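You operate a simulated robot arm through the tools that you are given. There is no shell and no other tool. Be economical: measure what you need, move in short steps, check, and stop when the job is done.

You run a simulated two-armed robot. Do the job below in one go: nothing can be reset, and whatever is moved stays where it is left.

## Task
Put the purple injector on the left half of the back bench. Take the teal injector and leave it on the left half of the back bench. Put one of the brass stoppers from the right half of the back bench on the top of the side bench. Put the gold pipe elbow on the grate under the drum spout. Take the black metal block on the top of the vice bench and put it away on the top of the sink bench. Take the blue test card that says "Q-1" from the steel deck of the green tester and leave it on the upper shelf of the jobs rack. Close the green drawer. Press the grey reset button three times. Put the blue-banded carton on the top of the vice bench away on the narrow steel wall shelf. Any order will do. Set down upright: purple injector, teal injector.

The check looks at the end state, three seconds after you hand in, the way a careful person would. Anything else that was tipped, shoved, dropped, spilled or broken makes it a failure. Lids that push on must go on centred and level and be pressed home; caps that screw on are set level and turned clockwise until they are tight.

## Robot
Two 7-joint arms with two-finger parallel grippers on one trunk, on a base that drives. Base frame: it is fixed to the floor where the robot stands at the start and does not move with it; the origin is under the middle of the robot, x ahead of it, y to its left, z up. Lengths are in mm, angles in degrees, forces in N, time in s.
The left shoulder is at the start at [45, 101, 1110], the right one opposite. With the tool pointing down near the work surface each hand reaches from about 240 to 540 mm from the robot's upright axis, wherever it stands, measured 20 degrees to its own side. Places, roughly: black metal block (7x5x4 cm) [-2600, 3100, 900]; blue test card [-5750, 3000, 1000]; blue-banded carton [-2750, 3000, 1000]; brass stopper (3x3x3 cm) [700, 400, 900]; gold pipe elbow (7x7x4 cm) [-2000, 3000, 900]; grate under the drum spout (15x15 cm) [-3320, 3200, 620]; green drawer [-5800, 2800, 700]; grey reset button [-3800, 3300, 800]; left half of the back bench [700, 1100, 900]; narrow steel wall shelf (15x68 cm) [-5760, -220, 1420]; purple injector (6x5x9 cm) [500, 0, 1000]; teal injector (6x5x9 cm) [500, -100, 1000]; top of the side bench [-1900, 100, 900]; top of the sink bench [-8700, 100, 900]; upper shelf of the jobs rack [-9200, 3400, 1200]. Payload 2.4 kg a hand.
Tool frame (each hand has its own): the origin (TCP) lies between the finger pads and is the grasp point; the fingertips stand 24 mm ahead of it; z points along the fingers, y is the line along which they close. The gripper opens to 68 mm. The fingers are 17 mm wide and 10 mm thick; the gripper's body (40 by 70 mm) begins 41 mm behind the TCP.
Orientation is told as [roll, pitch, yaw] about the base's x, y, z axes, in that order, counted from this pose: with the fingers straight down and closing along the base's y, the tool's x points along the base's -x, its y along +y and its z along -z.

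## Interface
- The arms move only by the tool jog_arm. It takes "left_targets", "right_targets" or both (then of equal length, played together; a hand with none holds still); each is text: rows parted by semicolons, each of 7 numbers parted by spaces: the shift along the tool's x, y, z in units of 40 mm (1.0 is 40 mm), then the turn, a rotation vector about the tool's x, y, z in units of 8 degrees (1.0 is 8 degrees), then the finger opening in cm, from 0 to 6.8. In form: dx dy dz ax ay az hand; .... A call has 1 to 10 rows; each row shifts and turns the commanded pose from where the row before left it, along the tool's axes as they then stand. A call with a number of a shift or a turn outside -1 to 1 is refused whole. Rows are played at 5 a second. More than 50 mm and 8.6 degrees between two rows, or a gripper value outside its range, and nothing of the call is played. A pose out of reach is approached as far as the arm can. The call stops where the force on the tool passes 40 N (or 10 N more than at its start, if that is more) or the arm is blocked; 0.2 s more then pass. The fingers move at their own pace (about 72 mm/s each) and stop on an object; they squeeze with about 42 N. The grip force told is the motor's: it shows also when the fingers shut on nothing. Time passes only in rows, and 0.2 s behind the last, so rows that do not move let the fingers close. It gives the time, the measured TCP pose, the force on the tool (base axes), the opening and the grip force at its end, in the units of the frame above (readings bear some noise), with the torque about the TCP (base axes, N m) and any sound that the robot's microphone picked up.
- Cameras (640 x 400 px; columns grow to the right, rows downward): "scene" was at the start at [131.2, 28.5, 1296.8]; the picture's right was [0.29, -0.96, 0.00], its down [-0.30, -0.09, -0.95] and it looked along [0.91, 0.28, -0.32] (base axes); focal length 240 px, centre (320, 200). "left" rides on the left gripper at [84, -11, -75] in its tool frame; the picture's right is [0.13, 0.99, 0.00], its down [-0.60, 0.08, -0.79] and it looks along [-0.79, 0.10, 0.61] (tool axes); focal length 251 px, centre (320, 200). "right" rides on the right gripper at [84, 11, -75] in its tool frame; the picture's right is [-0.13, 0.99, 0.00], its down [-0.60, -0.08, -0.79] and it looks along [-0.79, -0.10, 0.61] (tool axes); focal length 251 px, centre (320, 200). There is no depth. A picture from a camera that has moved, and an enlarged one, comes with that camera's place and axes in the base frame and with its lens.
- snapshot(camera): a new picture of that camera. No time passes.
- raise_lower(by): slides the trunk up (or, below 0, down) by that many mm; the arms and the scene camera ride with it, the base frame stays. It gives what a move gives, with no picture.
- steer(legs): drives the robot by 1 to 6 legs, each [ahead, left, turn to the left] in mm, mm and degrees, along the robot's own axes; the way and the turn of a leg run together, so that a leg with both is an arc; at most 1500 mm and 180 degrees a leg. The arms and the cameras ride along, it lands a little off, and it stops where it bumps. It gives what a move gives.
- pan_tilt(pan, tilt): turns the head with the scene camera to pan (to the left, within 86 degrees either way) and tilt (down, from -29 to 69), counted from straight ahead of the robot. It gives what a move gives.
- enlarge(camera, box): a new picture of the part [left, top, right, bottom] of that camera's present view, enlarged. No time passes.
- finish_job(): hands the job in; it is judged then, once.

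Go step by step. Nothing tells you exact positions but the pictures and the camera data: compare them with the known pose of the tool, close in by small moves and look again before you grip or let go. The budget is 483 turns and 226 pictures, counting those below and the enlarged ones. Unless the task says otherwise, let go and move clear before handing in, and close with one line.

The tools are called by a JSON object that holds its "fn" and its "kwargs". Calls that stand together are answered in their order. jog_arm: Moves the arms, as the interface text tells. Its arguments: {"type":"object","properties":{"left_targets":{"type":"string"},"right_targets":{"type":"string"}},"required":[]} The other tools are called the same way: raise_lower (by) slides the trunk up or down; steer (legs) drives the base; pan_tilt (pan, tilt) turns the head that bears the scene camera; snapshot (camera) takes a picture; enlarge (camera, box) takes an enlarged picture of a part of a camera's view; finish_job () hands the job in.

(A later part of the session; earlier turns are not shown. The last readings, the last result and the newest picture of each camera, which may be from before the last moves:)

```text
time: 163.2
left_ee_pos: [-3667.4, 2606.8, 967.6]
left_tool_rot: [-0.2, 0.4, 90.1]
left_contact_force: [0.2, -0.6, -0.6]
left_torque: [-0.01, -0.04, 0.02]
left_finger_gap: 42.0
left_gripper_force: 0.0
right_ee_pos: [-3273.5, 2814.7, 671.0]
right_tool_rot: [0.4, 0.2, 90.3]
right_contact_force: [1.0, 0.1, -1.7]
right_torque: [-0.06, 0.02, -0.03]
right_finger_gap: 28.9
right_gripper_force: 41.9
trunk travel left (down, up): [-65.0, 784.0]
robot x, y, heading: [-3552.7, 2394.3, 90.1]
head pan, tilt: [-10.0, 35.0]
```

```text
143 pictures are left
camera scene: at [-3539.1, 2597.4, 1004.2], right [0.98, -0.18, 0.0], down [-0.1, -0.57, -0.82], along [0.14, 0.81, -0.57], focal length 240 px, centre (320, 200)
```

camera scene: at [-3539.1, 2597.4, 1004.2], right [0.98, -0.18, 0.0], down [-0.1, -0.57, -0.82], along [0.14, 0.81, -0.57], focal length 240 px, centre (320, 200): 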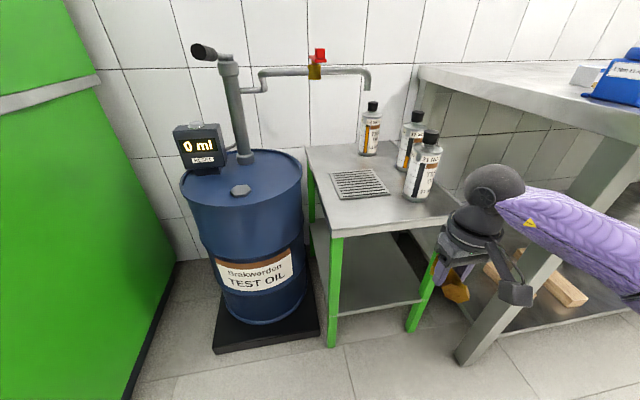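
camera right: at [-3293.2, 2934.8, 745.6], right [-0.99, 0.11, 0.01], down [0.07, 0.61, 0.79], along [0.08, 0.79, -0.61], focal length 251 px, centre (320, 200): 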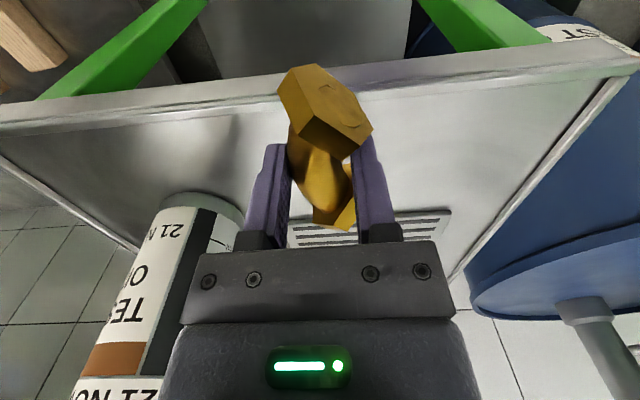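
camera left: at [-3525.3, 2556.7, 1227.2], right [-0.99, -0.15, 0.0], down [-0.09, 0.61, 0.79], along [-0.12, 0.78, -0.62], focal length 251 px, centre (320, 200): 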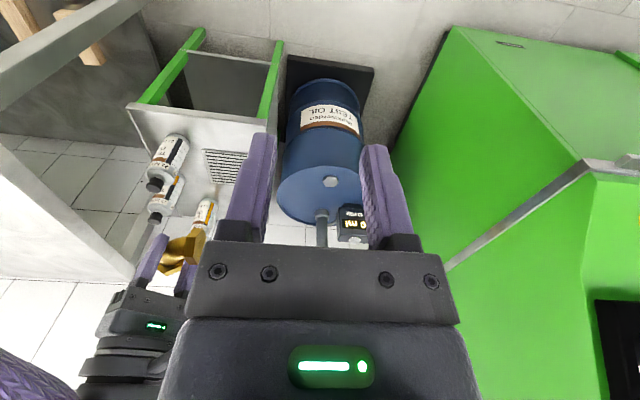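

{"fn": "jog_arm", "kwargs": {"right_targets": "0 0.5 0.1 0 0 0 1.2; 0 0 0 0 0 0 1.2"}}

{"fn": "steer", "kwargs": {"legs": [[220, 0, 0]]}}

{"fn": "snapshot", "kwargs": {"camera": "scene"}}

{"fn": "snapshot", "kwargs": {"camera": "right"}}

```text
time: 163.8
left_ee_pos: [-3667.6, 2607.1, 967.7]
left_tool_rot: [-0.1, 0.4, 90.1]
left_contact_force: [1.0, -0.1, -0.9]
left_torque: [0.02, -0.01, -0.01]
left_finger_gap: 41.9
left_gripper_force: 0.0
right_ee_pos: [-3293.8, 2814.2, 666.6]
right_tool_rot: [0.4, 0.1, 90.5]
right_contact_force: [-0.3, -0.7, -1.8]
right_torque: [0.0, 0.0, 0.01]
right_finger_gap: 29.1
right_gripper_force: 41.6
trunk travel left (down, up): [-65.0, 784.0]
robot x, y, heading: [-3553.1, 2394.6, 89.7]
head pan, tilt: [-10.0, 35.0]
```

```text
time: 165.5
left_ee_pos: [-3667.7, 2832.7, 969.2]
left_tool_rot: [-0.2, 0.4, 90.1]
left_contact_force: [0.8, -0.4, 0.6]
left_torque: [0.01, -0.02, -0.01]
left_finger_gap: 41.7
left_gripper_force: 0.1
right_ee_pos: [-3293.4, 3041.5, 666.0]
right_tool_rot: [0.5, 0.1, 90.3]
right_contact_force: [0.5, -0.5, -1.9]
right_torque: [0.0, -0.03, 0.0]
right_finger_gap: 29.0
right_gripper_force: 41.8
trunk travel left (down, up): [-65.0, 784.0]
robot x, y, heading: [-3555.4, 2621.3, 89.5]
head pan, tilt: [-10.0, 35.0]
```

```text
142 pictures are left
camera scene: at [-3538.9, 2823.7, 1004.3], right [0.98, -0.17, 0.0], down [-0.1, -0.56, -0.82], along [0.14, 0.81, -0.57], focal length 240 px, centre (320, 200)
```

scene: 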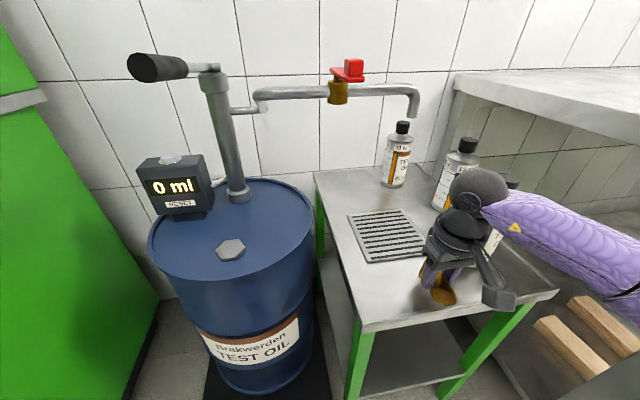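

```text
141 pictures are left
camera right: at [-3304.3, 2957.1, 742.2], right [-0.99, 0.12, 0.01], down [0.08, 0.61, 0.79], along [0.09, 0.79, -0.61], focal length 251 px, centre (320, 200)
```

right: 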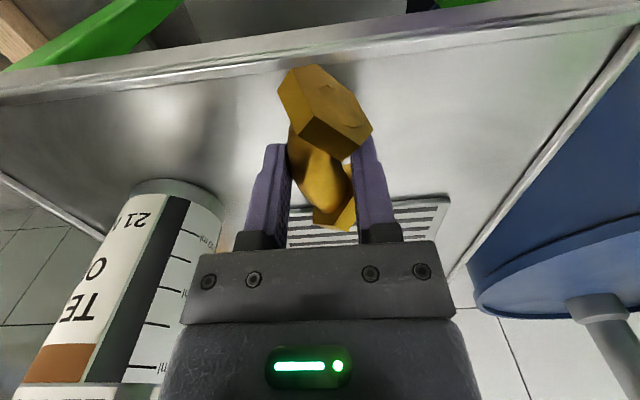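

The forearm would just graze the front can. I'll raise the trunk 120 mm while lowering the hand equally, so the forearm slopes up over the can.

{"fn": "steer", "kwargs": {"legs": [[-80, 0, 0]]}}

{"fn": "raise_lower", "kwargs": {"by": 120}}

{"fn": "jog_arm", "kwargs": {"right_targets": "0 0 0.8 0 0 0 1.2; 0 0 0.8 0 0 0 1.2; 0 0 0.8 0 0 0 1.2; 0 0 0.55 0 0 0 1.2; 0 0 0 0 0 0 1.2"}}

{"fn": "snapshot", "kwargs": {"camera": "scene"}}

```text
time: 166.6
left_ee_pos: [-3668.6, 2751.8, 968.2]
left_tool_rot: [-0.2, 0.4, 90.3]
left_contact_force: [-1.1, 0.1, 0.6]
left_torque: [-0.01, -0.02, -0.04]
left_finger_gap: 42.0
left_gripper_force: 0.1
right_ee_pos: [-3294.2, 2961.2, 666.5]
right_tool_rot: [0.4, 0.1, 90.4]
right_contact_force: [-0.6, -0.4, -1.9]
right_torque: [0.01, 0.01, -0.01]
right_finger_gap: 29.0
right_gripper_force: 41.6
trunk travel left (down, up): [-65.0, 784.0]
robot x, y, heading: [-3552.8, 2537.5, 90.0]
head pan, tilt: [-10.0, 35.0]
```

```text
time: 168.1
left_ee_pos: [-3668.1, 2753.8, 1088.0]
left_tool_rot: [-0.2, 0.4, 90.2]
left_contact_force: [0.3, -0.3, -0.3]
left_torque: [0.0, 0.0, 0.01]
left_finger_gap: 42.0
left_gripper_force: 0.1
right_ee_pos: [-3294.8, 2961.3, 787.0]
right_tool_rot: [0.5, 0.2, 90.5]
right_contact_force: [0.0, 0.8, -1.8]
right_torque: [0.02, -0.02, -0.01]
right_finger_gap: 29.2
right_gripper_force: 42.2
trunk travel left (down, up): [-185.0, 664.0]
robot x, y, heading: [-3557.4, 2541.1, 90.0]
head pan, tilt: [-10.0, 35.0]
```

```text
time: 169.3
left_ee_pos: [-3668.2, 2751.4, 1088.6]
left_tool_rot: [-0.3, 0.4, 90.2]
left_contact_force: [0.5, 0.1, 0.2]
left_torque: [-0.01, 0.0, 0.01]
left_finger_gap: 42.0
left_gripper_force: 0.0
right_ee_pos: [-3293.9, 2959.9, 665.8]
right_tool_rot: [0.4, 0.1, 90.6]
right_contact_force: [-0.4, 0.7, -2.0]
right_torque: [-0.06, -0.02, -0.02]
right_finger_gap: 29.0
right_gripper_force: 41.8
trunk travel left (down, up): [-185.0, 664.0]
robot x, y, heading: [-3553.5, 2538.7, 90.4]
head pan, tilt: [-10.0, 35.0]
```

```text
140 pictures are left
camera scene: at [-3539.4, 2704.8, 1128.1], right [0.99, -0.17, 0.0], down [-0.1, -0.57, -0.82], along [0.14, 0.81, -0.57], focal length 240 px, centre (320, 200)
```

scene: 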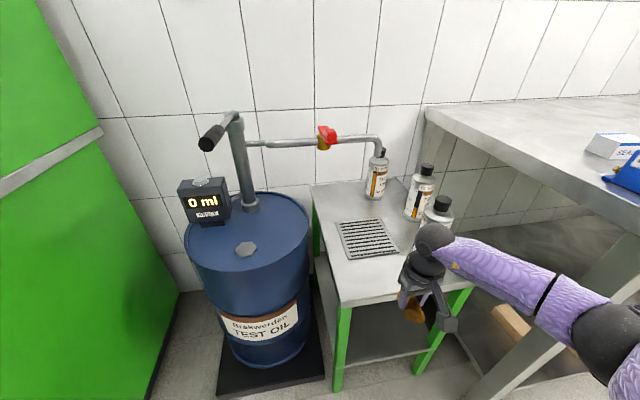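

The elbow joint hangs low, so the right forearm can't clear the can. The left arm would come in from the free side, so I'll set the pipe elbow on the front of this table and re-grip it with the left hand.

{"fn": "steer", "kwargs": {"legs": [[105, 0, 0]]}}

{"fn": "jog_arm", "kwargs": {"right_targets": "0 0 0.1 0 0 0 1.2; 0 0 0.08 0 0 0 1.2; 0 0 0.05 0 0 0 1.2; 0 0 0.05 0 0 0 1.2; 0 0 0.05 0 0 0 1.2; 0 0 0.05 0 0 0 1.2; 0 0 0.05 0 0 0 1.2; 0 0 0 0 0 0 1.2"}}

{"fn": "snapshot", "kwargs": {"camera": "right"}}

```text
time: 170.4
left_ee_pos: [-3668.2, 2859.5, 1089.3]
left_tool_rot: [-0.2, 0.5, 90.2]
left_contact_force: [0.5, -0.2, 0.6]
left_torque: [0.01, 0.01, 0.0]
left_finger_gap: 42.4
left_gripper_force: 0.1
right_ee_pos: [-3294.5, 3067.2, 668.4]
right_tool_rot: [0.4, 0.2, 90.5]
right_contact_force: [-0.4, 0.5, -1.2]
right_torque: [-0.01, -0.01, 0.01]
right_finger_gap: 28.9
right_gripper_force: 41.8
trunk travel left (down, up): [-185.0, 664.0]
robot x, y, heading: [-3555.0, 2645.7, 90.0]
head pan, tilt: [-10.0, 35.0]
```

```text
time: 172.2
left_ee_pos: [-3668.7, 2858.3, 1087.9]
left_tool_rot: [-0.2, 0.4, 90.3]
left_contact_force: [0.3, -0.4, 0.5]
left_torque: [0.02, -0.03, 0.05]
left_finger_gap: 42.1
left_gripper_force: 0.0
right_ee_pos: [-3294.7, 3067.5, 650.7]
right_tool_rot: [0.4, 0.1, 90.4]
right_contact_force: [0.4, 0.3, 3.1]
right_torque: [0.2, -0.06, -0.01]
right_finger_gap: 28.7
right_gripper_force: 42.8
trunk travel left (down, up): [-185.0, 664.0]
robot x, y, heading: [-3555.6, 2647.3, 90.0]
head pan, tilt: [-10.0, 35.0]
```

```text
139 pictures are left
camera right: at [-3305.2, 2983.2, 725.4], right [-0.99, 0.12, 0.01], down [0.08, 0.61, 0.79], along [0.09, 0.79, -0.61], focal length 251 px, centre (320, 200)
```

right: 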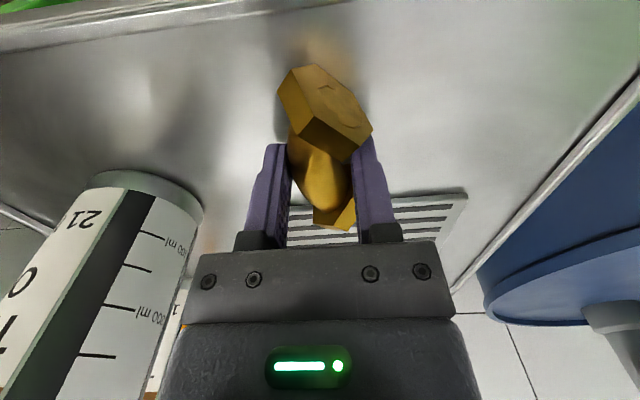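

Light contact at 651. Release and lift, then back off.

{"fn": "jog_arm", "kwargs": {"right_targets": "0 0 0 0 0 0 2.5; 0 0 0 0 0 0 4.0; 0 0 0 0 0 0 5.6; 0 0 0 0 0 0 6.5; 0 0 -0.5 0 0 0 6.5; 0 0 -0.9 0 0 0 6.5; 0.3 0 -0.9 0 0 0 6.5; 0.8 0 -0.8 0 0 0 6.5; 0.9 0 -0.7 0 0 0 6.5; 0 0 0 0 0 0 6.5"}}

{"fn": "steer", "kwargs": {"legs": [[-120, 0, 0]]}}

{"fn": "snapshot", "kwargs": {"camera": "scene"}}

```text
time: 174.4
left_ee_pos: [-3669.4, 2858.5, 1088.2]
left_tool_rot: [-0.2, 0.4, 90.4]
left_contact_force: [0.1, 0.0, 0.5]
left_torque: [0.03, 0.02, 0.02]
left_finger_gap: 42.0
left_gripper_force: 0.1
right_ee_pos: [-3294.7, 2986.7, 803.8]
right_tool_rot: [0.5, 0.2, 90.4]
right_contact_force: [-0.1, 0.8, 0.4]
right_torque: [0.0, -0.01, 0.03]
right_finger_gap: 65.1
right_gripper_force: 0.1
trunk travel left (down, up): [-185.0, 664.0]
robot x, y, heading: [-3552.0, 2646.5, 90.4]
head pan, tilt: [-10.0, 35.0]
```

```text
time: 175.7
left_ee_pos: [-3667.9, 2739.9, 1089.2]
left_tool_rot: [-0.3, 0.3, 90.2]
left_contact_force: [0.2, 0.4, 0.7]
left_torque: [-0.01, -0.02, 0.04]
left_finger_gap: 42.1
left_gripper_force: 0.1
right_ee_pos: [-3294.5, 2867.9, 802.8]
right_tool_rot: [0.4, 0.1, 90.4]
right_contact_force: [-0.6, 0.3, -0.4]
right_torque: [0.0, -0.01, -0.02]
right_finger_gap: 65.1
right_gripper_force: 0.0
trunk travel left (down, up): [-185.0, 664.0]
robot x, y, heading: [-3554.7, 2530.4, 90.0]
head pan, tilt: [-10.0, 35.0]
```

```text
138 pictures are left
camera scene: at [-3539.3, 2692.9, 1128.1], right [0.98, -0.17, 0.0], down [-0.1, -0.57, -0.82], along [0.14, 0.81, -0.57], focal length 240 px, centre (320, 200)
```

scene: 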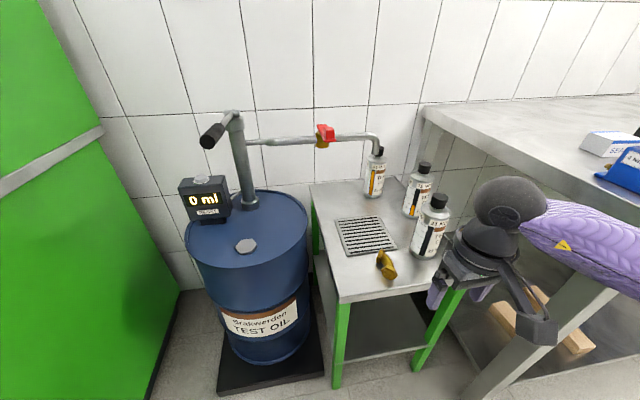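

Elbow is on the table front. I'll tuck the right hand, shift right, and prepare the left hand.

{"fn": "jog_arm", "kwargs": {"right_targets": "0.5 0.7 -0.7 0 0 0 6.5; 0.6 0.7 -0.7 0 0 0 6.5; 0.6 0.8 -0.6 0 0 0 6.5; 0.3 0.9 -0.5 0 0 0 6.5; 0 0.4 0 0 0 0 6.5; 0 0 0 0 0 0 6.5"}}

{"fn": "steer", "kwargs": {"legs": [[0, -320, 0]]}}

{"fn": "jog_arm", "kwargs": {"left_targets": "0 -0.4 0.9 0 0 0 6.8; -0.3 -0.3 0.9 0 0 0 6.8; -0.6 -0.2 0.9 0 0 0 6.8; -0.6 0 0.9 0 0 0 6.8; -0.7 0 0.9 0 0 0 6.8; 0 0 0 0 0 0 6.8"}}

{"fn": "snapshot", "kwargs": {"camera": "left"}}

{"fn": "snapshot", "kwargs": {"camera": "scene"}}

```text
time: 177.1
left_ee_pos: [-3669.0, 2741.9, 1088.2]
left_tool_rot: [-0.2, 0.4, 90.2]
left_contact_force: [1.0, -0.1, -0.5]
left_torque: [0.03, -0.01, 0.01]
left_finger_gap: 42.2
left_gripper_force: 0.2
right_ee_pos: [-3433.1, 2788.2, 904.6]
right_tool_rot: [0.4, 0.2, 90.5]
right_contact_force: [0.3, -0.9, 0.1]
right_torque: [0.01, -0.02, 0.01]
right_finger_gap: 64.9
right_gripper_force: 0.0
trunk travel left (down, up): [-185.0, 664.0]
robot x, y, heading: [-3554.5, 2526.0, 90.2]
head pan, tilt: [-10.0, 35.0]
```

```text
time: 179.2
left_ee_pos: [-3349.1, 2740.9, 1089.6]
left_tool_rot: [-0.2, 0.5, 90.2]
left_contact_force: [0.0, 0.2, -0.5]
left_torque: [0.0, 0.0, 0.01]
left_finger_gap: 42.1
left_gripper_force: 0.2
right_ee_pos: [-3114.1, 2787.4, 904.5]
right_tool_rot: [0.5, 0.1, 90.4]
right_contact_force: [-0.5, -0.5, -0.2]
right_torque: [-0.02, -0.03, -0.02]
right_finger_gap: 65.1
right_gripper_force: 0.1
trunk travel left (down, up): [-185.0, 664.0]
robot x, y, heading: [-3233.3, 2530.2, 90.1]
head pan, tilt: [-10.0, 35.0]
```

```text
time: 180.6
left_ee_pos: [-3310.9, 2826.5, 906.4]
left_tool_rot: [-0.1, 0.4, 90.1]
left_contact_force: [0.0, 0.3, -0.3]
left_torque: [-0.02, 0.03, 0.02]
left_finger_gap: 68.1
left_gripper_force: 0.0
right_ee_pos: [-3113.2, 2787.8, 904.3]
right_tool_rot: [0.4, 0.0, 90.4]
right_contact_force: [-0.5, 1.0, -0.5]
right_torque: [-0.05, -0.02, -0.01]
right_finger_gap: 65.3
right_gripper_force: 0.1
trunk travel left (down, up): [-185.0, 664.0]
robot x, y, heading: [-3231.9, 2531.8, 90.1]
head pan, tilt: [-10.0, 35.0]
```

```text
137 pictures are left
camera left: at [-3300.6, 2743.7, 982.7], right [-0.99, -0.13, 0.0], down [-0.08, 0.61, 0.79], along [-0.1, 0.78, -0.62], focal length 251 px, centre (320, 200)
```

left: 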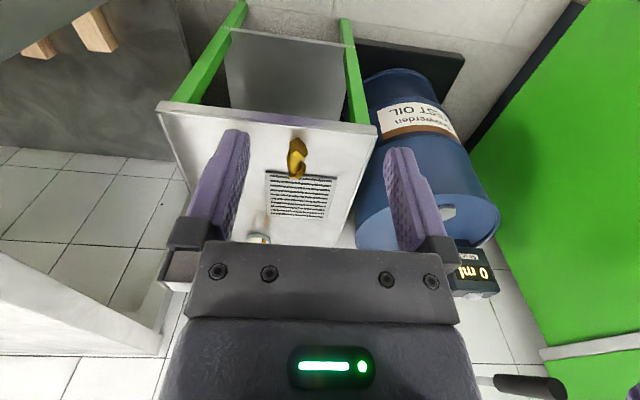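

```text
136 pictures are left
camera scene: at [-3220.6, 2693.0, 1128.1], right [0.98, -0.17, 0.0], down [-0.1, -0.57, -0.82], along [0.14, 0.81, -0.57], focal length 240 px, centre (320, 200)
```

scene: 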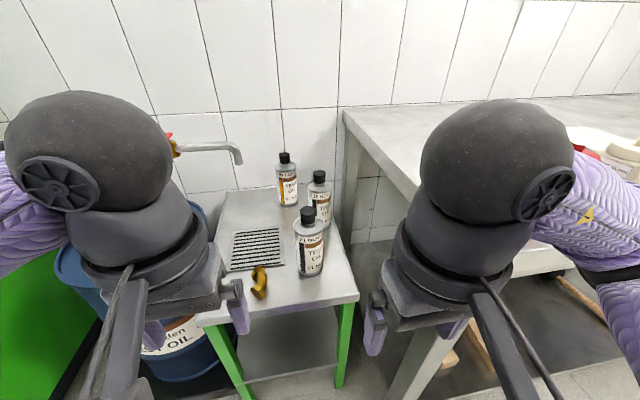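

{"fn": "jog_arm", "kwargs": {"left_targets": "-0.3 -0.1 1 0 0 0 6.8; -0.5 -0.1 1 0 0 0 6.8; -0.6 -0.1 1 0 0 0 6.8; -0.7 -0.1 1 0 0 0 6.8; -0.7 0 0.6 0 0 0 6.8; -0.4 0 0 0 0 0 6.8; 0 0 0 0 0 0 6.8"}}

{"fn": "snapshot", "kwargs": {"camera": "scene"}}

```text
time: 182.2
left_ee_pos: [-3297.4, 2954.7, 723.2]
left_tool_rot: [-0.2, 0.4, 90.0]
left_contact_force: [0.9, -1.1, 0.2]
left_torque: [-0.02, 0.01, -0.03]
left_finger_gap: 68.1
left_gripper_force: 0.1
right_ee_pos: [-3113.6, 2788.8, 904.2]
right_tool_rot: [0.3, 0.1, 90.3]
right_contact_force: [-1.0, 0.1, 1.1]
right_torque: [-0.02, -0.03, -0.01]
right_finger_gap: 64.8
right_gripper_force: 0.1
trunk travel left (down, up): [-185.0, 664.0]
robot x, y, heading: [-3235.7, 2531.9, 90.1]
head pan, tilt: [-10.0, 35.0]
```

```text
135 pictures are left
camera scene: at [-3220.5, 2692.9, 1128.1], right [0.98, -0.17, 0.0], down [-0.1, -0.57, -0.82], along [0.14, 0.81, -0.57], focal length 240 px, centre (320, 200)
```

scene: 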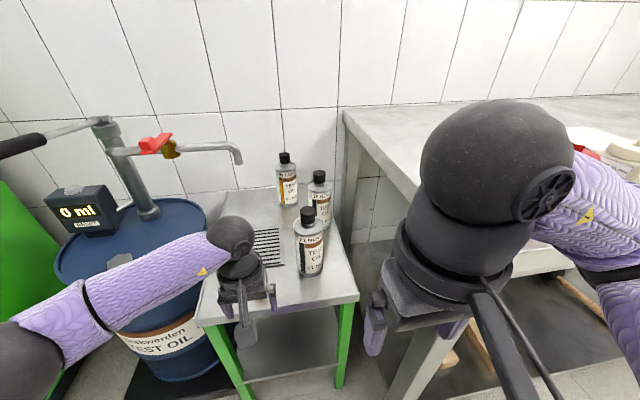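

{"fn": "steer", "kwargs": {"legs": [[110, 0, 0]]}}

{"fn": "snapshot", "kwargs": {"camera": "left"}}

{"fn": "snapshot", "kwargs": {"camera": "scene"}}

```text
time: 183.4
left_ee_pos: [-3298.5, 3051.8, 724.1]
left_tool_rot: [-0.1, 0.4, 90.1]
left_contact_force: [-0.7, 0.2, -0.8]
left_torque: [-0.03, 0.0, -0.01]
left_finger_gap: 68.2
left_gripper_force: 0.1
right_ee_pos: [-3115.7, 2886.1, 904.9]
right_tool_rot: [0.5, 0.1, 90.5]
right_contact_force: [0.1, 0.4, 0.7]
right_torque: [0.01, 0.04, 0.02]
right_finger_gap: 65.0
right_gripper_force: 0.1
trunk travel left (down, up): [-185.0, 664.0]
robot x, y, heading: [-3236.1, 2625.7, 90.0]
head pan, tilt: [-10.0, 35.0]
stopped in leg 1: the robot was blocked; the commanded pose is now the measured one
```

```text
134 pictures are left
camera left: at [-3287.8, 2968.8, 799.7], right [-0.99, -0.13, 0.0], down [-0.08, 0.61, 0.79], along [-0.1, 0.78, -0.62], focal length 251 px, centre (320, 200)
```

left: 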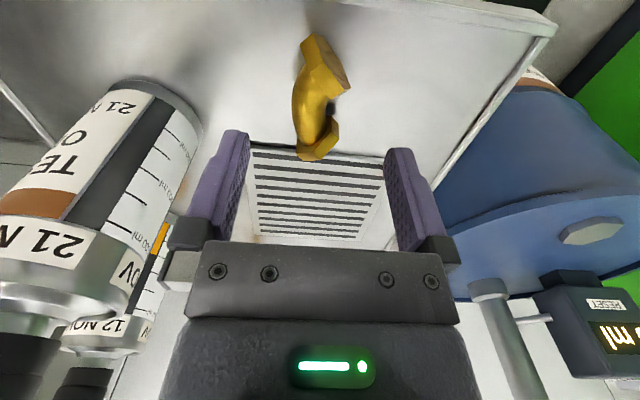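

```text
133 pictures are left
camera scene: at [-3220.8, 2790.9, 1128.1], right [0.98, -0.17, 0.0], down [-0.1, -0.57, -0.82], along [0.14, 0.81, -0.57], focal length 240 px, centre (320, 200)
```

scene: 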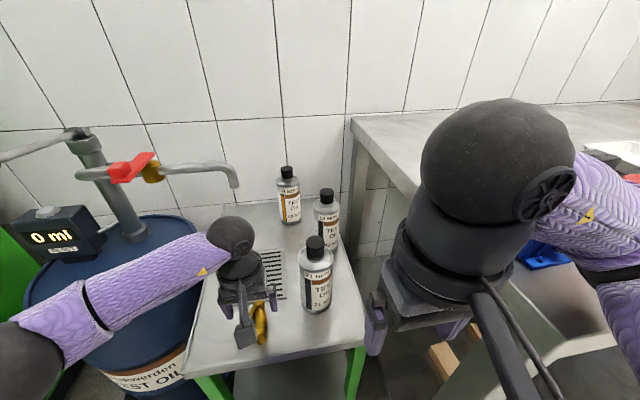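

Blocked: probably my right elbow against the vice bench's front corner. I'll back off slightly and shift the base left 90 mm.

{"fn": "steer", "kwargs": {"legs": [[-60, 0, 0], [0, 95, 0]]}}

{"fn": "pan_tilt", "kwargs": {"pan": -60, "tilt": 40}}

{"fn": "snapshot", "kwargs": {"camera": "scene"}}

```text
time: 185.1
left_ee_pos: [-3396.9, 2991.3, 724.1]
left_tool_rot: [-0.3, 0.4, 90.2]
left_contact_force: [-0.5, 0.4, 0.2]
left_torque: [0.01, 0.01, 0.01]
left_finger_gap: 68.0
left_gripper_force: 0.0
right_ee_pos: [-3212.3, 2827.1, 904.4]
right_tool_rot: [0.4, 0.2, 90.5]
right_contact_force: [-0.1, 0.2, -0.5]
right_torque: [0.01, 0.04, 0.0]
right_finger_gap: 64.7
right_gripper_force: 0.1
trunk travel left (down, up): [-185.0, 664.0]
robot x, y, heading: [-3332.3, 2569.7, 90.3]
head pan, tilt: [-10.0, 35.0]
```

```text
time: 186.3
left_ee_pos: [-3397.1, 2992.1, 723.5]
left_tool_rot: [-0.3, 0.4, 90.3]
left_contact_force: [0.3, -0.1, 0.0]
left_torque: [0.02, -0.01, 0.0]
left_finger_gap: 68.0
left_gripper_force: 0.0
right_ee_pos: [-3211.8, 2825.9, 903.8]
right_tool_rot: [0.4, 0.1, 90.4]
right_contact_force: [-0.4, -0.1, -0.4]
right_torque: [-0.02, 0.01, -0.01]
right_finger_gap: 65.0
right_gripper_force: 0.1
trunk travel left (down, up): [-185.0, 664.0]
robot x, y, heading: [-3332.6, 2568.3, 90.0]
head pan, tilt: [-60.0, 40.0]
```

```text
132 pictures are left
camera scene: at [-3260.4, 2686.8, 1120.6], right [0.5, -0.86, 0.0], down [-0.56, -0.32, -0.77], along [0.66, 0.38, -0.64], focal length 240 px, centre (320, 200)
```

scene: 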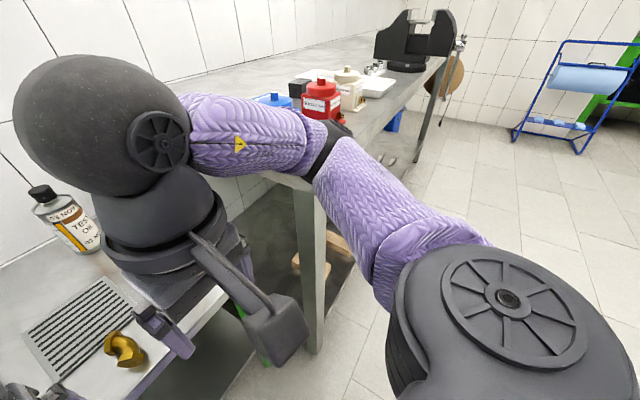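

{"fn": "jog_arm", "kwargs": {"right_targets": "0.4 0.2 -0.9 0 0 0 6.5; 0.4 0.2 -0.9 0 0 0 6.5; 0.5 0.2 -0.9 0 0 0 6.5; 0 0 -0.5 0 0 0 6.5; 0 0 0 0 0 0 6.5", "left_targets": "0 -0.9 0 0 0 0 6.8; 0 -0.9 0 0 0 0 6.8; 0 -0.8 0 0 0 0 6.8; 0 0 0 0 0 0 6.8; 0 0 0 0 0 0 6.8"}}

{"fn": "pan_tilt", "kwargs": {"pan": -10, "tilt": 40}}

{"fn": "steer", "kwargs": {"legs": [[75, 0, 0]]}}

{"fn": "snapshot", "kwargs": {"camera": "left"}}

{"fn": "snapshot", "kwargs": {"camera": "scene"}}

```text
time: 187.3
left_ee_pos: [-3292.4, 2993.9, 726.2]
left_tool_rot: [-0.1, 0.5, 90.3]
left_contact_force: [-0.4, 1.3, 0.3]
left_torque: [-0.03, 0.02, 0.01]
left_finger_gap: 67.7
left_gripper_force: 0.1
right_ee_pos: [-3233.5, 2776.6, 1028.8]
right_tool_rot: [-0.5, -0.3, 90.8]
right_contact_force: [11.1, 6.1, -18.1]
right_torque: [1.08, 0.64, 0.83]
right_finger_gap: 65.0
right_gripper_force: 0.1
trunk travel left (down, up): [-185.0, 664.0]
robot x, y, heading: [-3329.5, 2566.7, 90.2]
head pan, tilt: [-60.0, 40.0]
stopped in row 5 (right hand): the force on the tool passed its limit at 80 N (the readings are from after the stop); the commanded pose is now the measured one
```

```text
time: 188.5
left_ee_pos: [-3292.6, 2992.7, 725.7]
left_tool_rot: [-0.2, 0.4, 90.3]
left_contact_force: [0.2, 0.8, -0.2]
left_torque: [-0.02, -0.02, -0.02]
left_finger_gap: 67.8
left_gripper_force: 0.0
right_ee_pos: [-3234.4, 2777.9, 1027.6]
right_tool_rot: [-0.6, -0.4, 90.5]
right_contact_force: [37.2, 126.4, -63.5]
right_torque: [-6.52, 2.26, 0.65]
right_finger_gap: 65.0
right_gripper_force: 0.1
trunk travel left (down, up): [-185.0, 664.0]
robot x, y, heading: [-3331.5, 2565.1, 90.0]
head pan, tilt: [-10.0, 40.0]
```

```text
time: 189.9
left_ee_pos: [-3292.1, 3066.4, 726.6]
left_tool_rot: [-0.1, 0.4, 90.2]
left_contact_force: [0.2, -0.6, 0.4]
left_torque: [0.0, -0.01, -0.02]
left_finger_gap: 67.9
left_gripper_force: 0.0
right_ee_pos: [-3232.4, 2858.0, 1025.4]
right_tool_rot: [-1.4, -0.8, 89.2]
right_contact_force: [9.6, 115.0, -64.4]
right_torque: [-4.99, -0.72, -2.11]
right_finger_gap: 64.8
right_gripper_force: 0.1
trunk travel left (down, up): [-185.0, 664.0]
robot x, y, heading: [-3330.8, 2642.9, 90.0]
head pan, tilt: [-10.0, 40.0]
stopped in leg 1: the force on the tool passed its limit at 157 N (the readings are from after the stop); the commanded pose is now the measured one
```

```text
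131 pictures are left
camera left: at [-3280.7, 2982.8, 802.3], right [-0.99, -0.13, 0.0], down [-0.08, 0.61, 0.79], along [-0.1, 0.78, -0.61], focal length 251 px, centre (320, 200)
```

left: 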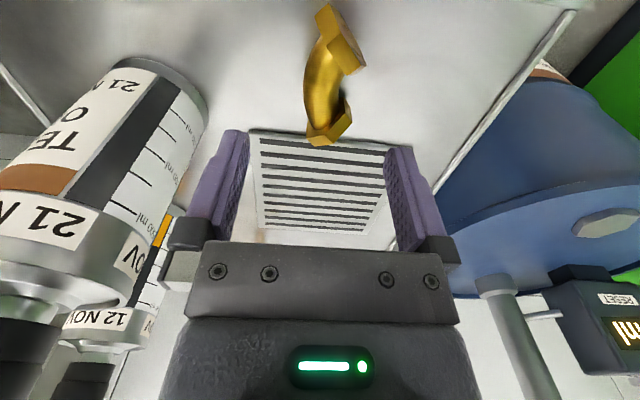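

```text
130 pictures are left
camera scene: at [-3285.5, 2788.2, 1122.4], right [0.82, -0.57, 0.0], down [-0.35, -0.52, -0.78], along [0.44, 0.64, -0.63], focal length 240 px, centre (320, 200)
```

scene: 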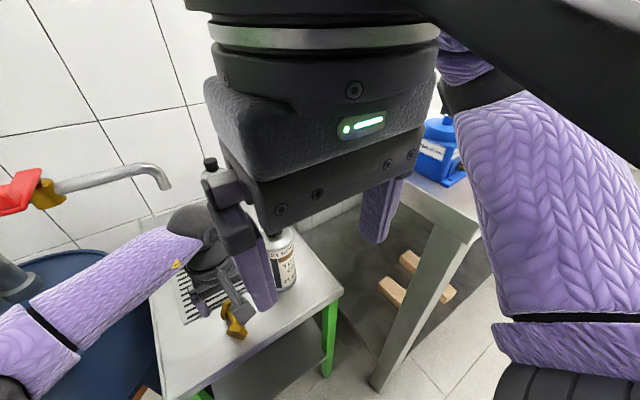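

My right hand is pressing against the robot's own head. I'll move it forward-right and down, clear of the head.

{"fn": "jog_arm", "kwargs": {"right_targets": "-0.6 -0.5 0.3 0 0 0 6.5; -0.6 -0.5 0.6 0 0 0 6.5; -0.3 -0.3 0.6 0 0 0 6.5; 0 0 0 0 0 0 6.5"}}

{"fn": "pan_tilt", "kwargs": {"pan": -10, "tilt": 40}}

{"fn": "snapshot", "kwargs": {"camera": "scene"}}

```text
time: 190.9
left_ee_pos: [-3290.8, 3065.8, 726.1]
left_tool_rot: [-0.2, 0.4, 90.2]
left_contact_force: [-0.5, 0.3, 0.3]
left_torque: [-0.03, 0.01, 0.03]
left_finger_gap: 68.1
left_gripper_force: 0.0
right_ee_pos: [-3179.5, 2916.0, 966.6]
right_tool_rot: [-1.0, -0.8, 90.0]
right_contact_force: [0.5, -0.5, -0.6]
right_torque: [-0.04, -0.03, 0.02]
right_finger_gap: 65.1
right_gripper_force: 0.0
trunk travel left (down, up): [-185.0, 664.0]
robot x, y, heading: [-3332.7, 2638.6, 89.8]
head pan, tilt: [-10.0, 40.0]
```

```text
time: 191.6
left_ee_pos: [-3290.5, 3065.5, 726.9]
left_tool_rot: [-0.1, 0.4, 90.2]
left_contact_force: [-0.3, -0.5, 0.1]
left_torque: [0.01, -0.01, -0.01]
left_finger_gap: 67.8
left_gripper_force: 0.1
right_ee_pos: [-3180.8, 2915.1, 965.5]
right_tool_rot: [-1.1, -0.7, 89.8]
right_contact_force: [0.3, 0.5, -0.3]
right_torque: [0.02, -0.02, 0.0]
right_finger_gap: 65.0
right_gripper_force: 0.1
trunk travel left (down, up): [-185.0, 664.0]
robot x, y, heading: [-3329.9, 2639.3, 89.8]
head pan, tilt: [-10.0, 40.0]
```

```text
129 pictures are left
camera scene: at [-3319.2, 2801.0, 1120.6], right [0.98, -0.17, 0.0], down [-0.11, -0.63, -0.77], along [0.13, 0.75, -0.64], focal length 240 px, centre (320, 200)
```

scene: 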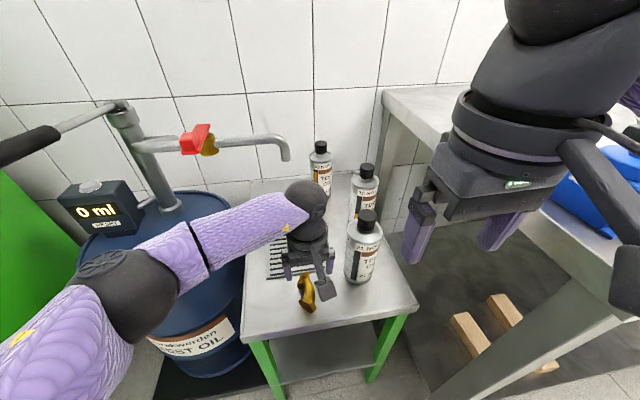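

Left hand is directly over the pipe elbow. Descend and grip.

{"fn": "jog_arm", "kwargs": {"left_targets": "0 0 0.6 0 0 0 6.8; 0 0 0.6 0 0 0 6.8; 0 0 0.45 0 0 0 6.8; 0 0 0.2 0 0 0 6.8; 0 0 0 0 0 0 6.8"}}

{"fn": "snapshot", "kwargs": {"camera": "left"}}

```text
time: 192.8
left_ee_pos: [-3289.6, 3065.2, 653.3]
left_tool_rot: [0.0, 0.4, 90.2]
left_contact_force: [-0.3, 0.1, 1.8]
left_torque: [-0.02, 0.01, 0.03]
left_finger_gap: 68.1
left_gripper_force: 0.1
right_ee_pos: [-3179.7, 2914.0, 966.4]
right_tool_rot: [-1.0, -0.8, 89.9]
right_contact_force: [0.6, -0.1, -0.5]
right_torque: [0.0, -0.01, -0.02]
right_finger_gap: 65.2
right_gripper_force: 0.0
trunk travel left (down, up): [-185.0, 664.0]
robot x, y, heading: [-3334.6, 2639.4, 90.1]
head pan, tilt: [-10.0, 40.0]
```

```text
128 pictures are left
camera left: at [-3279.4, 2982.9, 728.9], right [-0.99, -0.13, 0.0], down [-0.08, 0.61, 0.79], along [-0.1, 0.78, -0.61], focal length 251 px, centre (320, 200)
```

left: 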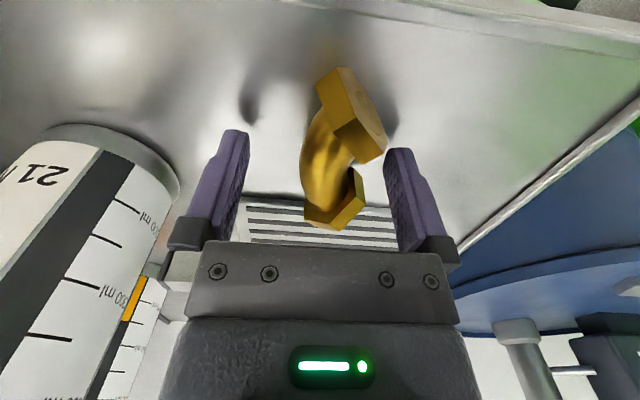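

Centred like the earlier grasp. Close and lift 22 mm.

{"fn": "jog_arm", "kwargs": {"left_targets": "0 0 0 0 0 0 5.0; 0 0 0 0 0 0 4.0; 0 0 0 0 0 0 3.0; 0 0 0 0 0 0 1.5; 0 0 0 0 0 0 1.2; 0 0 0 0 0 0 1.2; 0 0 -0.3 0 0 0 1.2; 0 0 -0.15 0 0 0 1.2; 0 0 0 0 0 0 1.2"}}

{"fn": "enlarge", "kwargs": {"camera": "scene", "box": [200, 120, 420, 340]}}

```text
time: 194.8
left_ee_pos: [-3290.9, 3065.8, 671.9]
left_tool_rot: [-0.1, 0.4, 90.3]
left_contact_force: [-0.2, -0.6, -1.9]
left_torque: [0.0, 0.0, -0.02]
left_finger_gap: 28.8
left_gripper_force: 42.0
right_ee_pos: [-3179.8, 2913.8, 966.8]
right_tool_rot: [-1.1, -0.8, 89.9]
right_contact_force: [0.3, -0.1, 0.0]
right_torque: [0.01, 0.02, 0.03]
right_finger_gap: 64.8
right_gripper_force: 0.1
trunk travel left (down, up): [-185.0, 664.0]
robot x, y, heading: [-3328.0, 2641.2, 90.0]
head pan, tilt: [-10.0, 40.0]
```

```text
1.82 times, centred on (310, 230) of scene
camera zoom: at [-3319.2, 2801.1, 1120.5], right [0.98, -0.17, 0.0], down [-0.11, -0.63, -0.77], along [0.13, 0.75, -0.64], focal length 436 px, centre (338, 146)
```

zoom: 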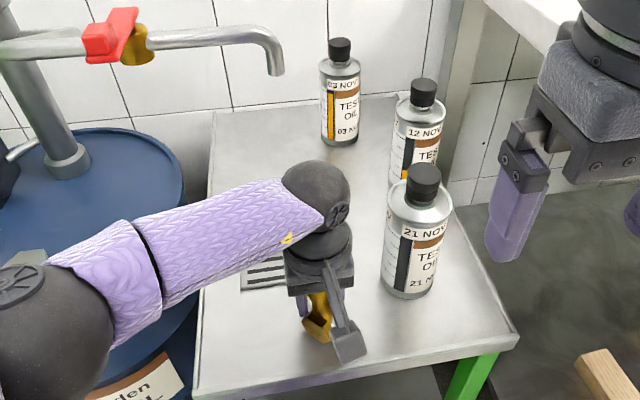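

{"fn": "steer", "kwargs": {"legs": [[80, 0, 0]]}}

{"fn": "jog_arm", "kwargs": {"left_targets": "-0.4 0.1 0 0 0 0 1.2; -0.4 0.1 0 0 0 0 1.2; -0.3 0.1 0 0 0 0 1.2; 0 0 0 0 0 0 1.2"}}

{"fn": "snapshot", "kwargs": {"camera": "left"}}

{"fn": "snapshot", "kwargs": {"camera": "scene"}}

```text
time: 195.8
left_ee_pos: [-3291.5, 3145.3, 672.4]
left_tool_rot: [-0.1, 0.5, 90.4]
left_contact_force: [0.2, -0.9, -1.6]
left_torque: [0.02, 0.02, 0.01]
left_finger_gap: 28.9
left_gripper_force: 42.0
right_ee_pos: [-3180.3, 2995.1, 965.0]
right_tool_rot: [-1.1, -0.8, 89.9]
right_contact_force: [-0.1, 0.8, 0.7]
right_torque: [0.0, 0.03, 0.0]
right_finger_gap: 65.2
right_gripper_force: 0.0
trunk travel left (down, up): [-185.0, 664.0]
robot x, y, heading: [-3334.0, 2718.0, 90.2]
head pan, tilt: [-10.0, 40.0]
```

```text
time: 196.8
left_ee_pos: [-3305.3, 3185.8, 672.1]
left_tool_rot: [-0.1, 0.4, 90.2]
left_contact_force: [0.6, 0.5, -1.5]
left_torque: [0.01, 0.0, -0.01]
left_finger_gap: 29.0
left_gripper_force: 41.9
left hand out of reach, approached as far as the arm can: row 3
right_ee_pos: [-3180.0, 2995.0, 967.1]
right_tool_rot: [-1.1, -0.8, 90.0]
right_contact_force: [-0.7, 0.8, 0.6]
right_torque: [-0.03, 0.03, 0.0]
right_finger_gap: 64.8
right_gripper_force: 0.1
trunk travel left (down, up): [-185.0, 664.0]
robot x, y, heading: [-3336.6, 2723.2, 89.9]
head pan, tilt: [-10.0, 40.0]
```

```text
126 pictures are left
camera left: at [-3294.0, 3102.9, 747.1], right [-0.99, -0.13, 0.0], down [-0.08, 0.61, 0.79], along [-0.1, 0.78, -0.61], focal length 251 px, centre (320, 200)
```

left: 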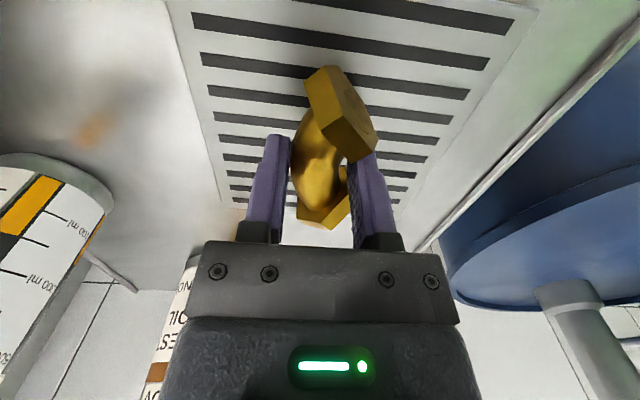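

```text
125 pictures are left
camera scene: at [-3319.5, 2881.5, 1120.5], right [0.99, -0.17, 0.0], down [-0.11, -0.63, -0.77], along [0.13, 0.75, -0.64], focal length 240 px, centre (320, 200)
```

scene: 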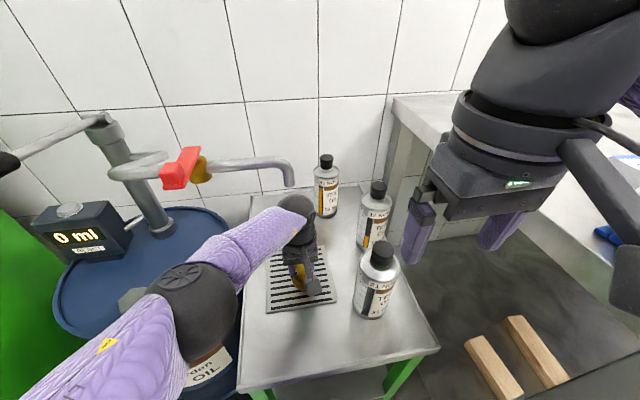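

The elbow is over the grate. Lower gently to contact.

{"fn": "jog_arm", "kwargs": {"left_targets": "0 0 0.2 0 0 0 1.2; 0 0 0.1 0 0 0 1.2; 0 0 0.05 0 0 0 1.2; 0 0 0.05 0 0 0 1.2; 0 0 0.05 0 0 0 1.2; 0 0 0.05 0 0 0 1.2; 0 0 0 0 0 0 1.2"}}

```text
time: 198.4
left_ee_pos: [-3305.9, 3182.8, 656.2]
left_tool_rot: [-0.1, 0.2, 90.3]
left_contact_force: [3.5, 12.6, 33.7]
left_torque: [0.35, 0.25, -0.2]
left_finger_gap: 28.9
left_gripper_force: 41.9
left hand out of reach, approached as far as the arm can: row 5
right_ee_pos: [-3179.7, 2993.3, 966.8]
right_tool_rot: [-1.1, -0.9, 89.9]
right_contact_force: [0.0, -0.7, 0.7]
right_torque: [0.0, 0.0, 0.01]
right_finger_gap: 64.7
right_gripper_force: 0.0
trunk travel left (down, up): [-185.0, 664.0]
robot x, y, heading: [-3335.8, 2720.9, 90.2]
head pan, tilt: [-10.0, 40.0]
```

Contact at 34 N. Ease up 1 mm, release, and rise only a little before pulling back from under the spout.

{"fn": "jog_arm", "kwargs": {"left_targets": "0 0 -0.03 0 0 0 1.2; 0 0 0 0 0 0 2.8; 0 0 0 0 0 0 4.2; 0 0 0 0 0 0 5.8; 0 0 0 0 0 0 6.5; 0 0 0 0 0 0 6.5"}}

{"fn": "snapshot", "kwargs": {"camera": "left"}}

```text
time: 199.8
left_ee_pos: [-3306.3, 3183.3, 655.2]
left_tool_rot: [-0.1, 0.4, 90.4]
left_contact_force: [0.5, 0.8, -0.4]
left_torque: [0.01, 0.0, 0.04]
left_finger_gap: 64.9
left_gripper_force: 0.1
right_ee_pos: [-3180.1, 2995.2, 965.3]
right_tool_rot: [-1.0, -0.8, 89.9]
right_contact_force: [-0.7, 0.1, 0.1]
right_torque: [-0.01, -0.01, 0.04]
right_finger_gap: 65.0
right_gripper_force: 0.1
trunk travel left (down, up): [-185.0, 664.0]
robot x, y, heading: [-3333.7, 2720.5, 90.0]
head pan, tilt: [-10.0, 40.0]
```

```text
124 pictures are left
camera left: at [-3294.6, 3099.3, 731.3], right [-0.99, -0.13, 0.0], down [-0.08, 0.61, 0.79], along [-0.1, 0.78, -0.61], focal length 251 px, centre (320, 200)
```

left: 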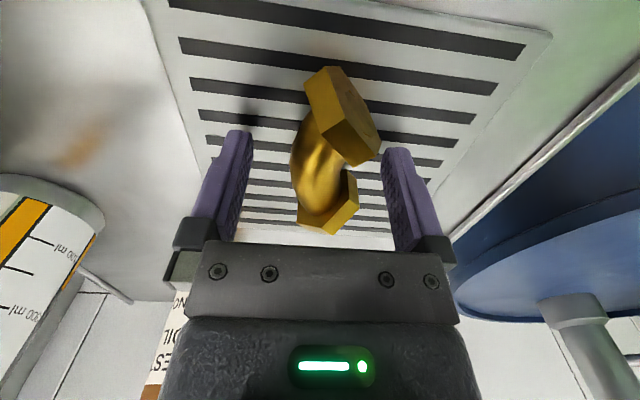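

{"fn": "jog_arm", "kwargs": {"left_targets": "0 0 0 0 0 0 6.8; 0 0.18 -0.2 0 0 0 6.8; 0 0 -0.15 0 0 0 6.8; 0 0 0 0 0 0 6.8"}}

{"fn": "snapshot", "kwargs": {"camera": "left"}}

{"fn": "enlarge", "kwargs": {"camera": "scene", "box": [220, 120, 380, 320]}}

```text
time: 200.8
left_ee_pos: [-3314.6, 3182.7, 669.5]
left_tool_rot: [-0.1, 0.5, 90.2]
left_contact_force: [0.9, 0.0, -0.2]
left_torque: [0.01, 0.0, 0.04]
left_finger_gap: 68.0
left_gripper_force: 0.1
right_ee_pos: [-3179.4, 2994.8, 966.4]
right_tool_rot: [-1.1, -0.8, 90.0]
right_contact_force: [-0.6, 0.0, 0.3]
right_torque: [0.01, 0.02, 0.03]
right_finger_gap: 64.9
right_gripper_force: 0.1
trunk travel left (down, up): [-185.0, 664.0]
robot x, y, heading: [-3334.6, 2717.7, 90.0]
head pan, tilt: [-10.0, 40.0]
```

```text
123 pictures are left
camera left: at [-3302.6, 3099.6, 745.1], right [-0.99, -0.13, 0.0], down [-0.08, 0.61, 0.79], along [-0.11, 0.78, -0.61], focal length 251 px, centre (320, 200)
```

left: 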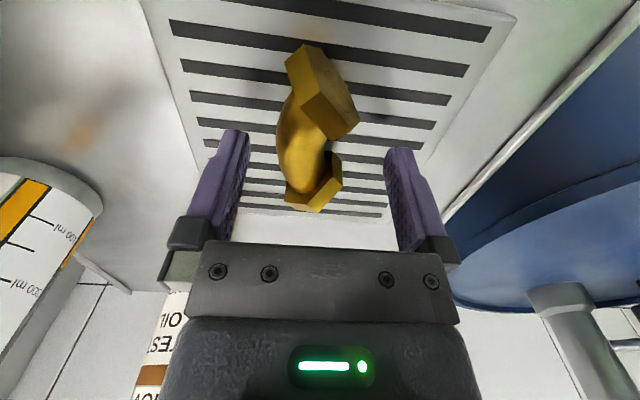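

```text
2.00 times, centred on (300, 220) of scene
camera zoom: at [-3319.5, 2881.4, 1120.6], right [0.99, -0.17, 0.0], down [-0.11, -0.63, -0.77], along [0.13, 0.75, -0.64], focal length 480 px, centre (360, 160)
```

zoom: 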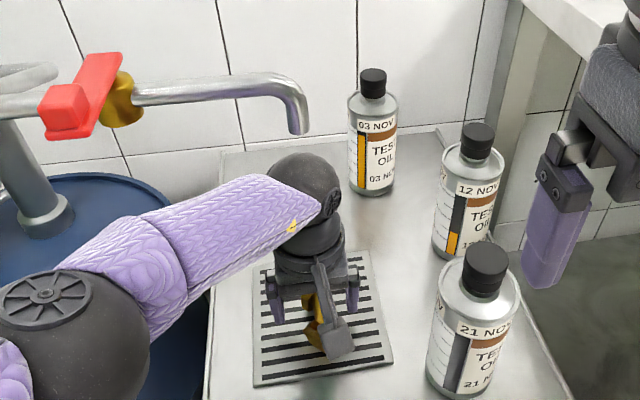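

{"fn": "steer", "kwargs": {"legs": [[-130, 0, 0]]}}

{"fn": "snapshot", "kwargs": {"camera": "left"}}

```text
time: 202.1
left_ee_pos: [-3311.0, 3050.5, 668.7]
left_tool_rot: [-0.1, 0.4, 90.0]
left_contact_force: [-0.1, 0.1, 0.2]
left_torque: [0.01, -0.01, -0.01]
left_finger_gap: 67.9
left_gripper_force: 0.0
right_ee_pos: [-3178.9, 2860.8, 965.0]
right_tool_rot: [-1.0, -0.8, 89.6]
right_contact_force: [-0.3, 0.1, 0.0]
right_torque: [-0.01, -0.02, 0.0]
right_finger_gap: 65.0
right_gripper_force: 0.1
trunk travel left (down, up): [-185.0, 664.0]
robot x, y, heading: [-3334.0, 2584.3, 90.0]
head pan, tilt: [-10.0, 40.0]
```

```text
121 pictures are left
camera left: at [-3300.8, 2965.8, 744.9], right [-0.99, -0.13, 0.0], down [-0.08, 0.61, 0.79], along [-0.1, 0.78, -0.61], focal length 251 px, centre (320, 200)
```

left: 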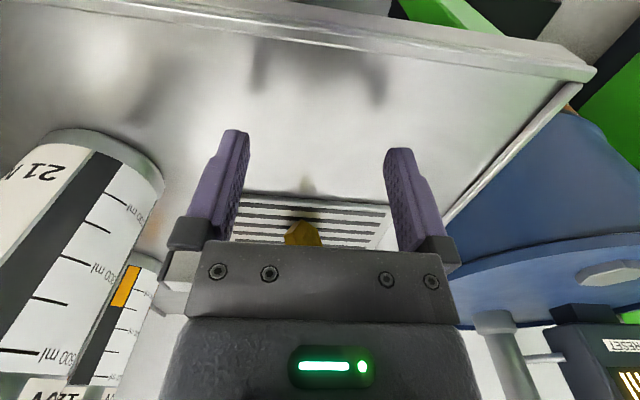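

The elbow is on the grate. By triangulation the grey RESET button is at about [-3770, 3329, 790], on top of the display box on the drum. I'll prepare the left hand closed, then approach from the front.

{"fn": "steer", "kwargs": {"legs": [[-60, 0, 0], [0, 255, 0]]}}

{"fn": "jog_arm", "kwargs": {"left_targets": "0.3 0.9 -0.8 0 0 0 0; 0.2 0.9 -0.8 0 0 0 0; 0 0.9 -0.8 0 0 0 0; 0 0.9 -0.8 0 0 0 0; 0 0.9 -0.8 0 0 0 0; 0 0.6 -0.5 0 0 0 0; 0 0 0 0 0 0 0"}}

{"fn": "pan_tilt", "kwargs": {"pan": 15, "tilt": 30}}

{"fn": "snapshot", "kwargs": {"camera": "scene"}}

{"fn": "snapshot", "kwargs": {"camera": "left"}}

```text
time: 204.5
left_ee_pos: [-3571.8, 2989.0, 668.5]
left_tool_rot: [-0.1, 0.4, 90.2]
left_contact_force: [0.6, 0.3, 0.3]
left_torque: [0.02, -0.01, 0.01]
left_finger_gap: 67.9
left_gripper_force: 0.1
right_ee_pos: [-3439.5, 2801.9, 966.4]
right_tool_rot: [-1.0, -0.8, 89.9]
right_contact_force: [0.1, -0.5, -0.4]
right_torque: [-0.02, 0.0, 0.01]
right_finger_gap: 65.0
right_gripper_force: 0.1
trunk travel left (down, up): [-185.0, 664.0]
robot x, y, heading: [-3594.2, 2526.3, 90.0]
head pan, tilt: [-10.0, 40.0]
```

```text
time: 206.1
left_ee_pos: [-3775.6, 2970.6, 847.5]
left_tool_rot: [-0.1, 0.4, 90.2]
left_contact_force: [-0.2, 1.0, -0.1]
left_torque: [0.01, -0.01, 0.01]
left_finger_gap: 0.0
left_gripper_force: 23.4
right_ee_pos: [-3438.8, 2802.5, 965.3]
right_tool_rot: [-1.1, -0.8, 90.0]
right_contact_force: [-0.4, 0.1, 0.7]
right_torque: [-0.04, -0.01, -0.02]
right_finger_gap: 65.1
right_gripper_force: 0.1
trunk travel left (down, up): [-185.0, 664.0]
robot x, y, heading: [-3593.1, 2525.9, 90.1]
head pan, tilt: [-10.0, 40.0]
```

```text
time: 207.0
left_ee_pos: [-3775.2, 2969.6, 847.2]
left_tool_rot: [0.0, 0.3, 90.2]
left_contact_force: [0.1, 0.7, -0.7]
left_torque: [-0.02, 0.01, -0.02]
left_finger_gap: 0.0
left_gripper_force: 23.9
right_ee_pos: [-3438.1, 2802.0, 965.5]
right_tool_rot: [-1.0, -0.9, 89.9]
right_contact_force: [0.2, 0.6, 0.3]
right_torque: [0.01, 0.03, 0.02]
right_finger_gap: 65.0
right_gripper_force: 0.1
trunk travel left (down, up): [-185.0, 664.0]
robot x, y, heading: [-3594.3, 2529.6, 90.0]
head pan, tilt: [15.0, 30.0]
```

```text
120 pictures are left
camera scene: at [-3616.9, 2692.2, 1135.9], right [0.97, 0.26, 0.0], down [0.13, -0.48, -0.87], along [-0.22, 0.84, -0.5], focal length 240 px, centre (320, 200)
```

scene: 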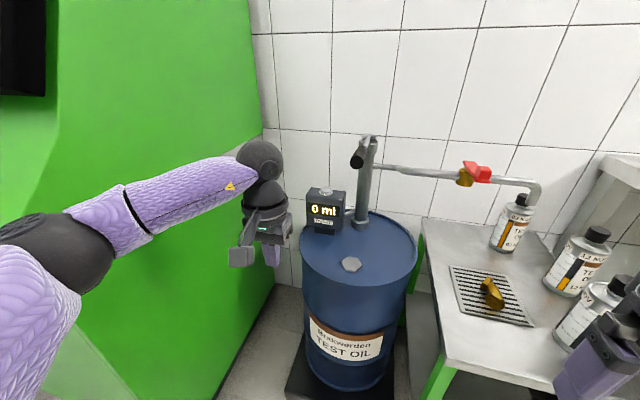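

```text
119 pictures are left
camera left: at [-3764.4, 2887.2, 922.4], right [-0.99, -0.13, 0.0], down [-0.08, 0.61, 0.79], along [-0.1, 0.78, -0.61], focal length 251 px, centre (320, 200)
```

left: 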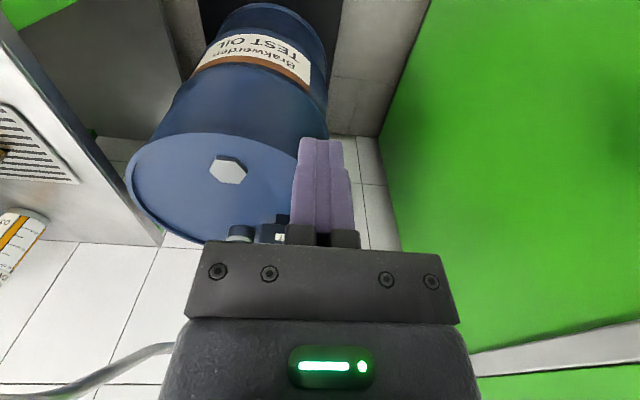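

{"fn": "steer", "kwargs": {"legs": [[270, 0, 0]]}}

{"fn": "snapshot", "kwargs": {"camera": "scene"}}

{"fn": "snapshot", "kwargs": {"camera": "left"}}

```text
time: 209.0
left_ee_pos: [-3775.9, 3244.7, 846.3]
left_tool_rot: [-0.1, 0.5, 90.2]
left_contact_force: [0.1, 0.5, -0.5]
left_torque: [-0.04, -0.02, 0.03]
left_finger_gap: 0.2
left_gripper_force: 24.1
right_ee_pos: [-3439.6, 3077.9, 966.8]
right_tool_rot: [-1.0, -0.9, 90.0]
right_contact_force: [-0.7, -0.4, -0.2]
right_torque: [0.01, -0.02, -0.02]
right_finger_gap: 65.2
right_gripper_force: 0.0
trunk travel left (down, up): [-185.0, 664.0]
robot x, y, heading: [-3591.5, 2804.5, 90.2]
head pan, tilt: [15.0, 30.0]
```

```text
118 pictures are left
camera scene: at [-3617.3, 2967.3, 1135.9], right [0.97, 0.26, 0.0], down [0.13, -0.48, -0.87], along [-0.23, 0.84, -0.5], focal length 240 px, centre (320, 200)
```

scene: 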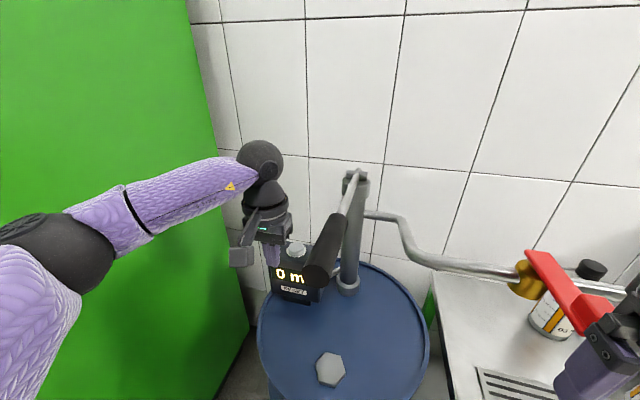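

```text
117 pictures are left
camera left: at [-3764.8, 3162.1, 922.4], right [-0.99, -0.13, 0.0], down [-0.08, 0.61, 0.79], along [-0.1, 0.78, -0.61], focal length 251 px, centre (320, 200)
```

left: 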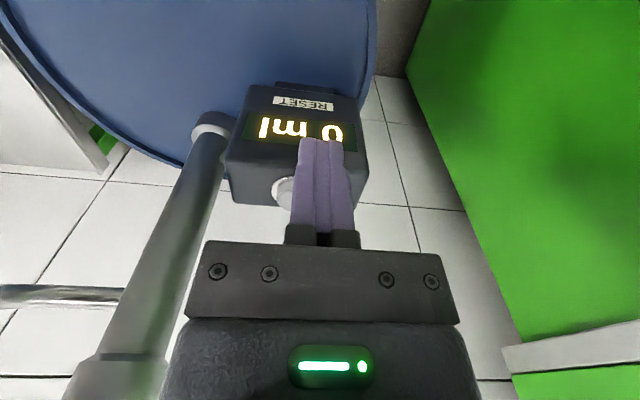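

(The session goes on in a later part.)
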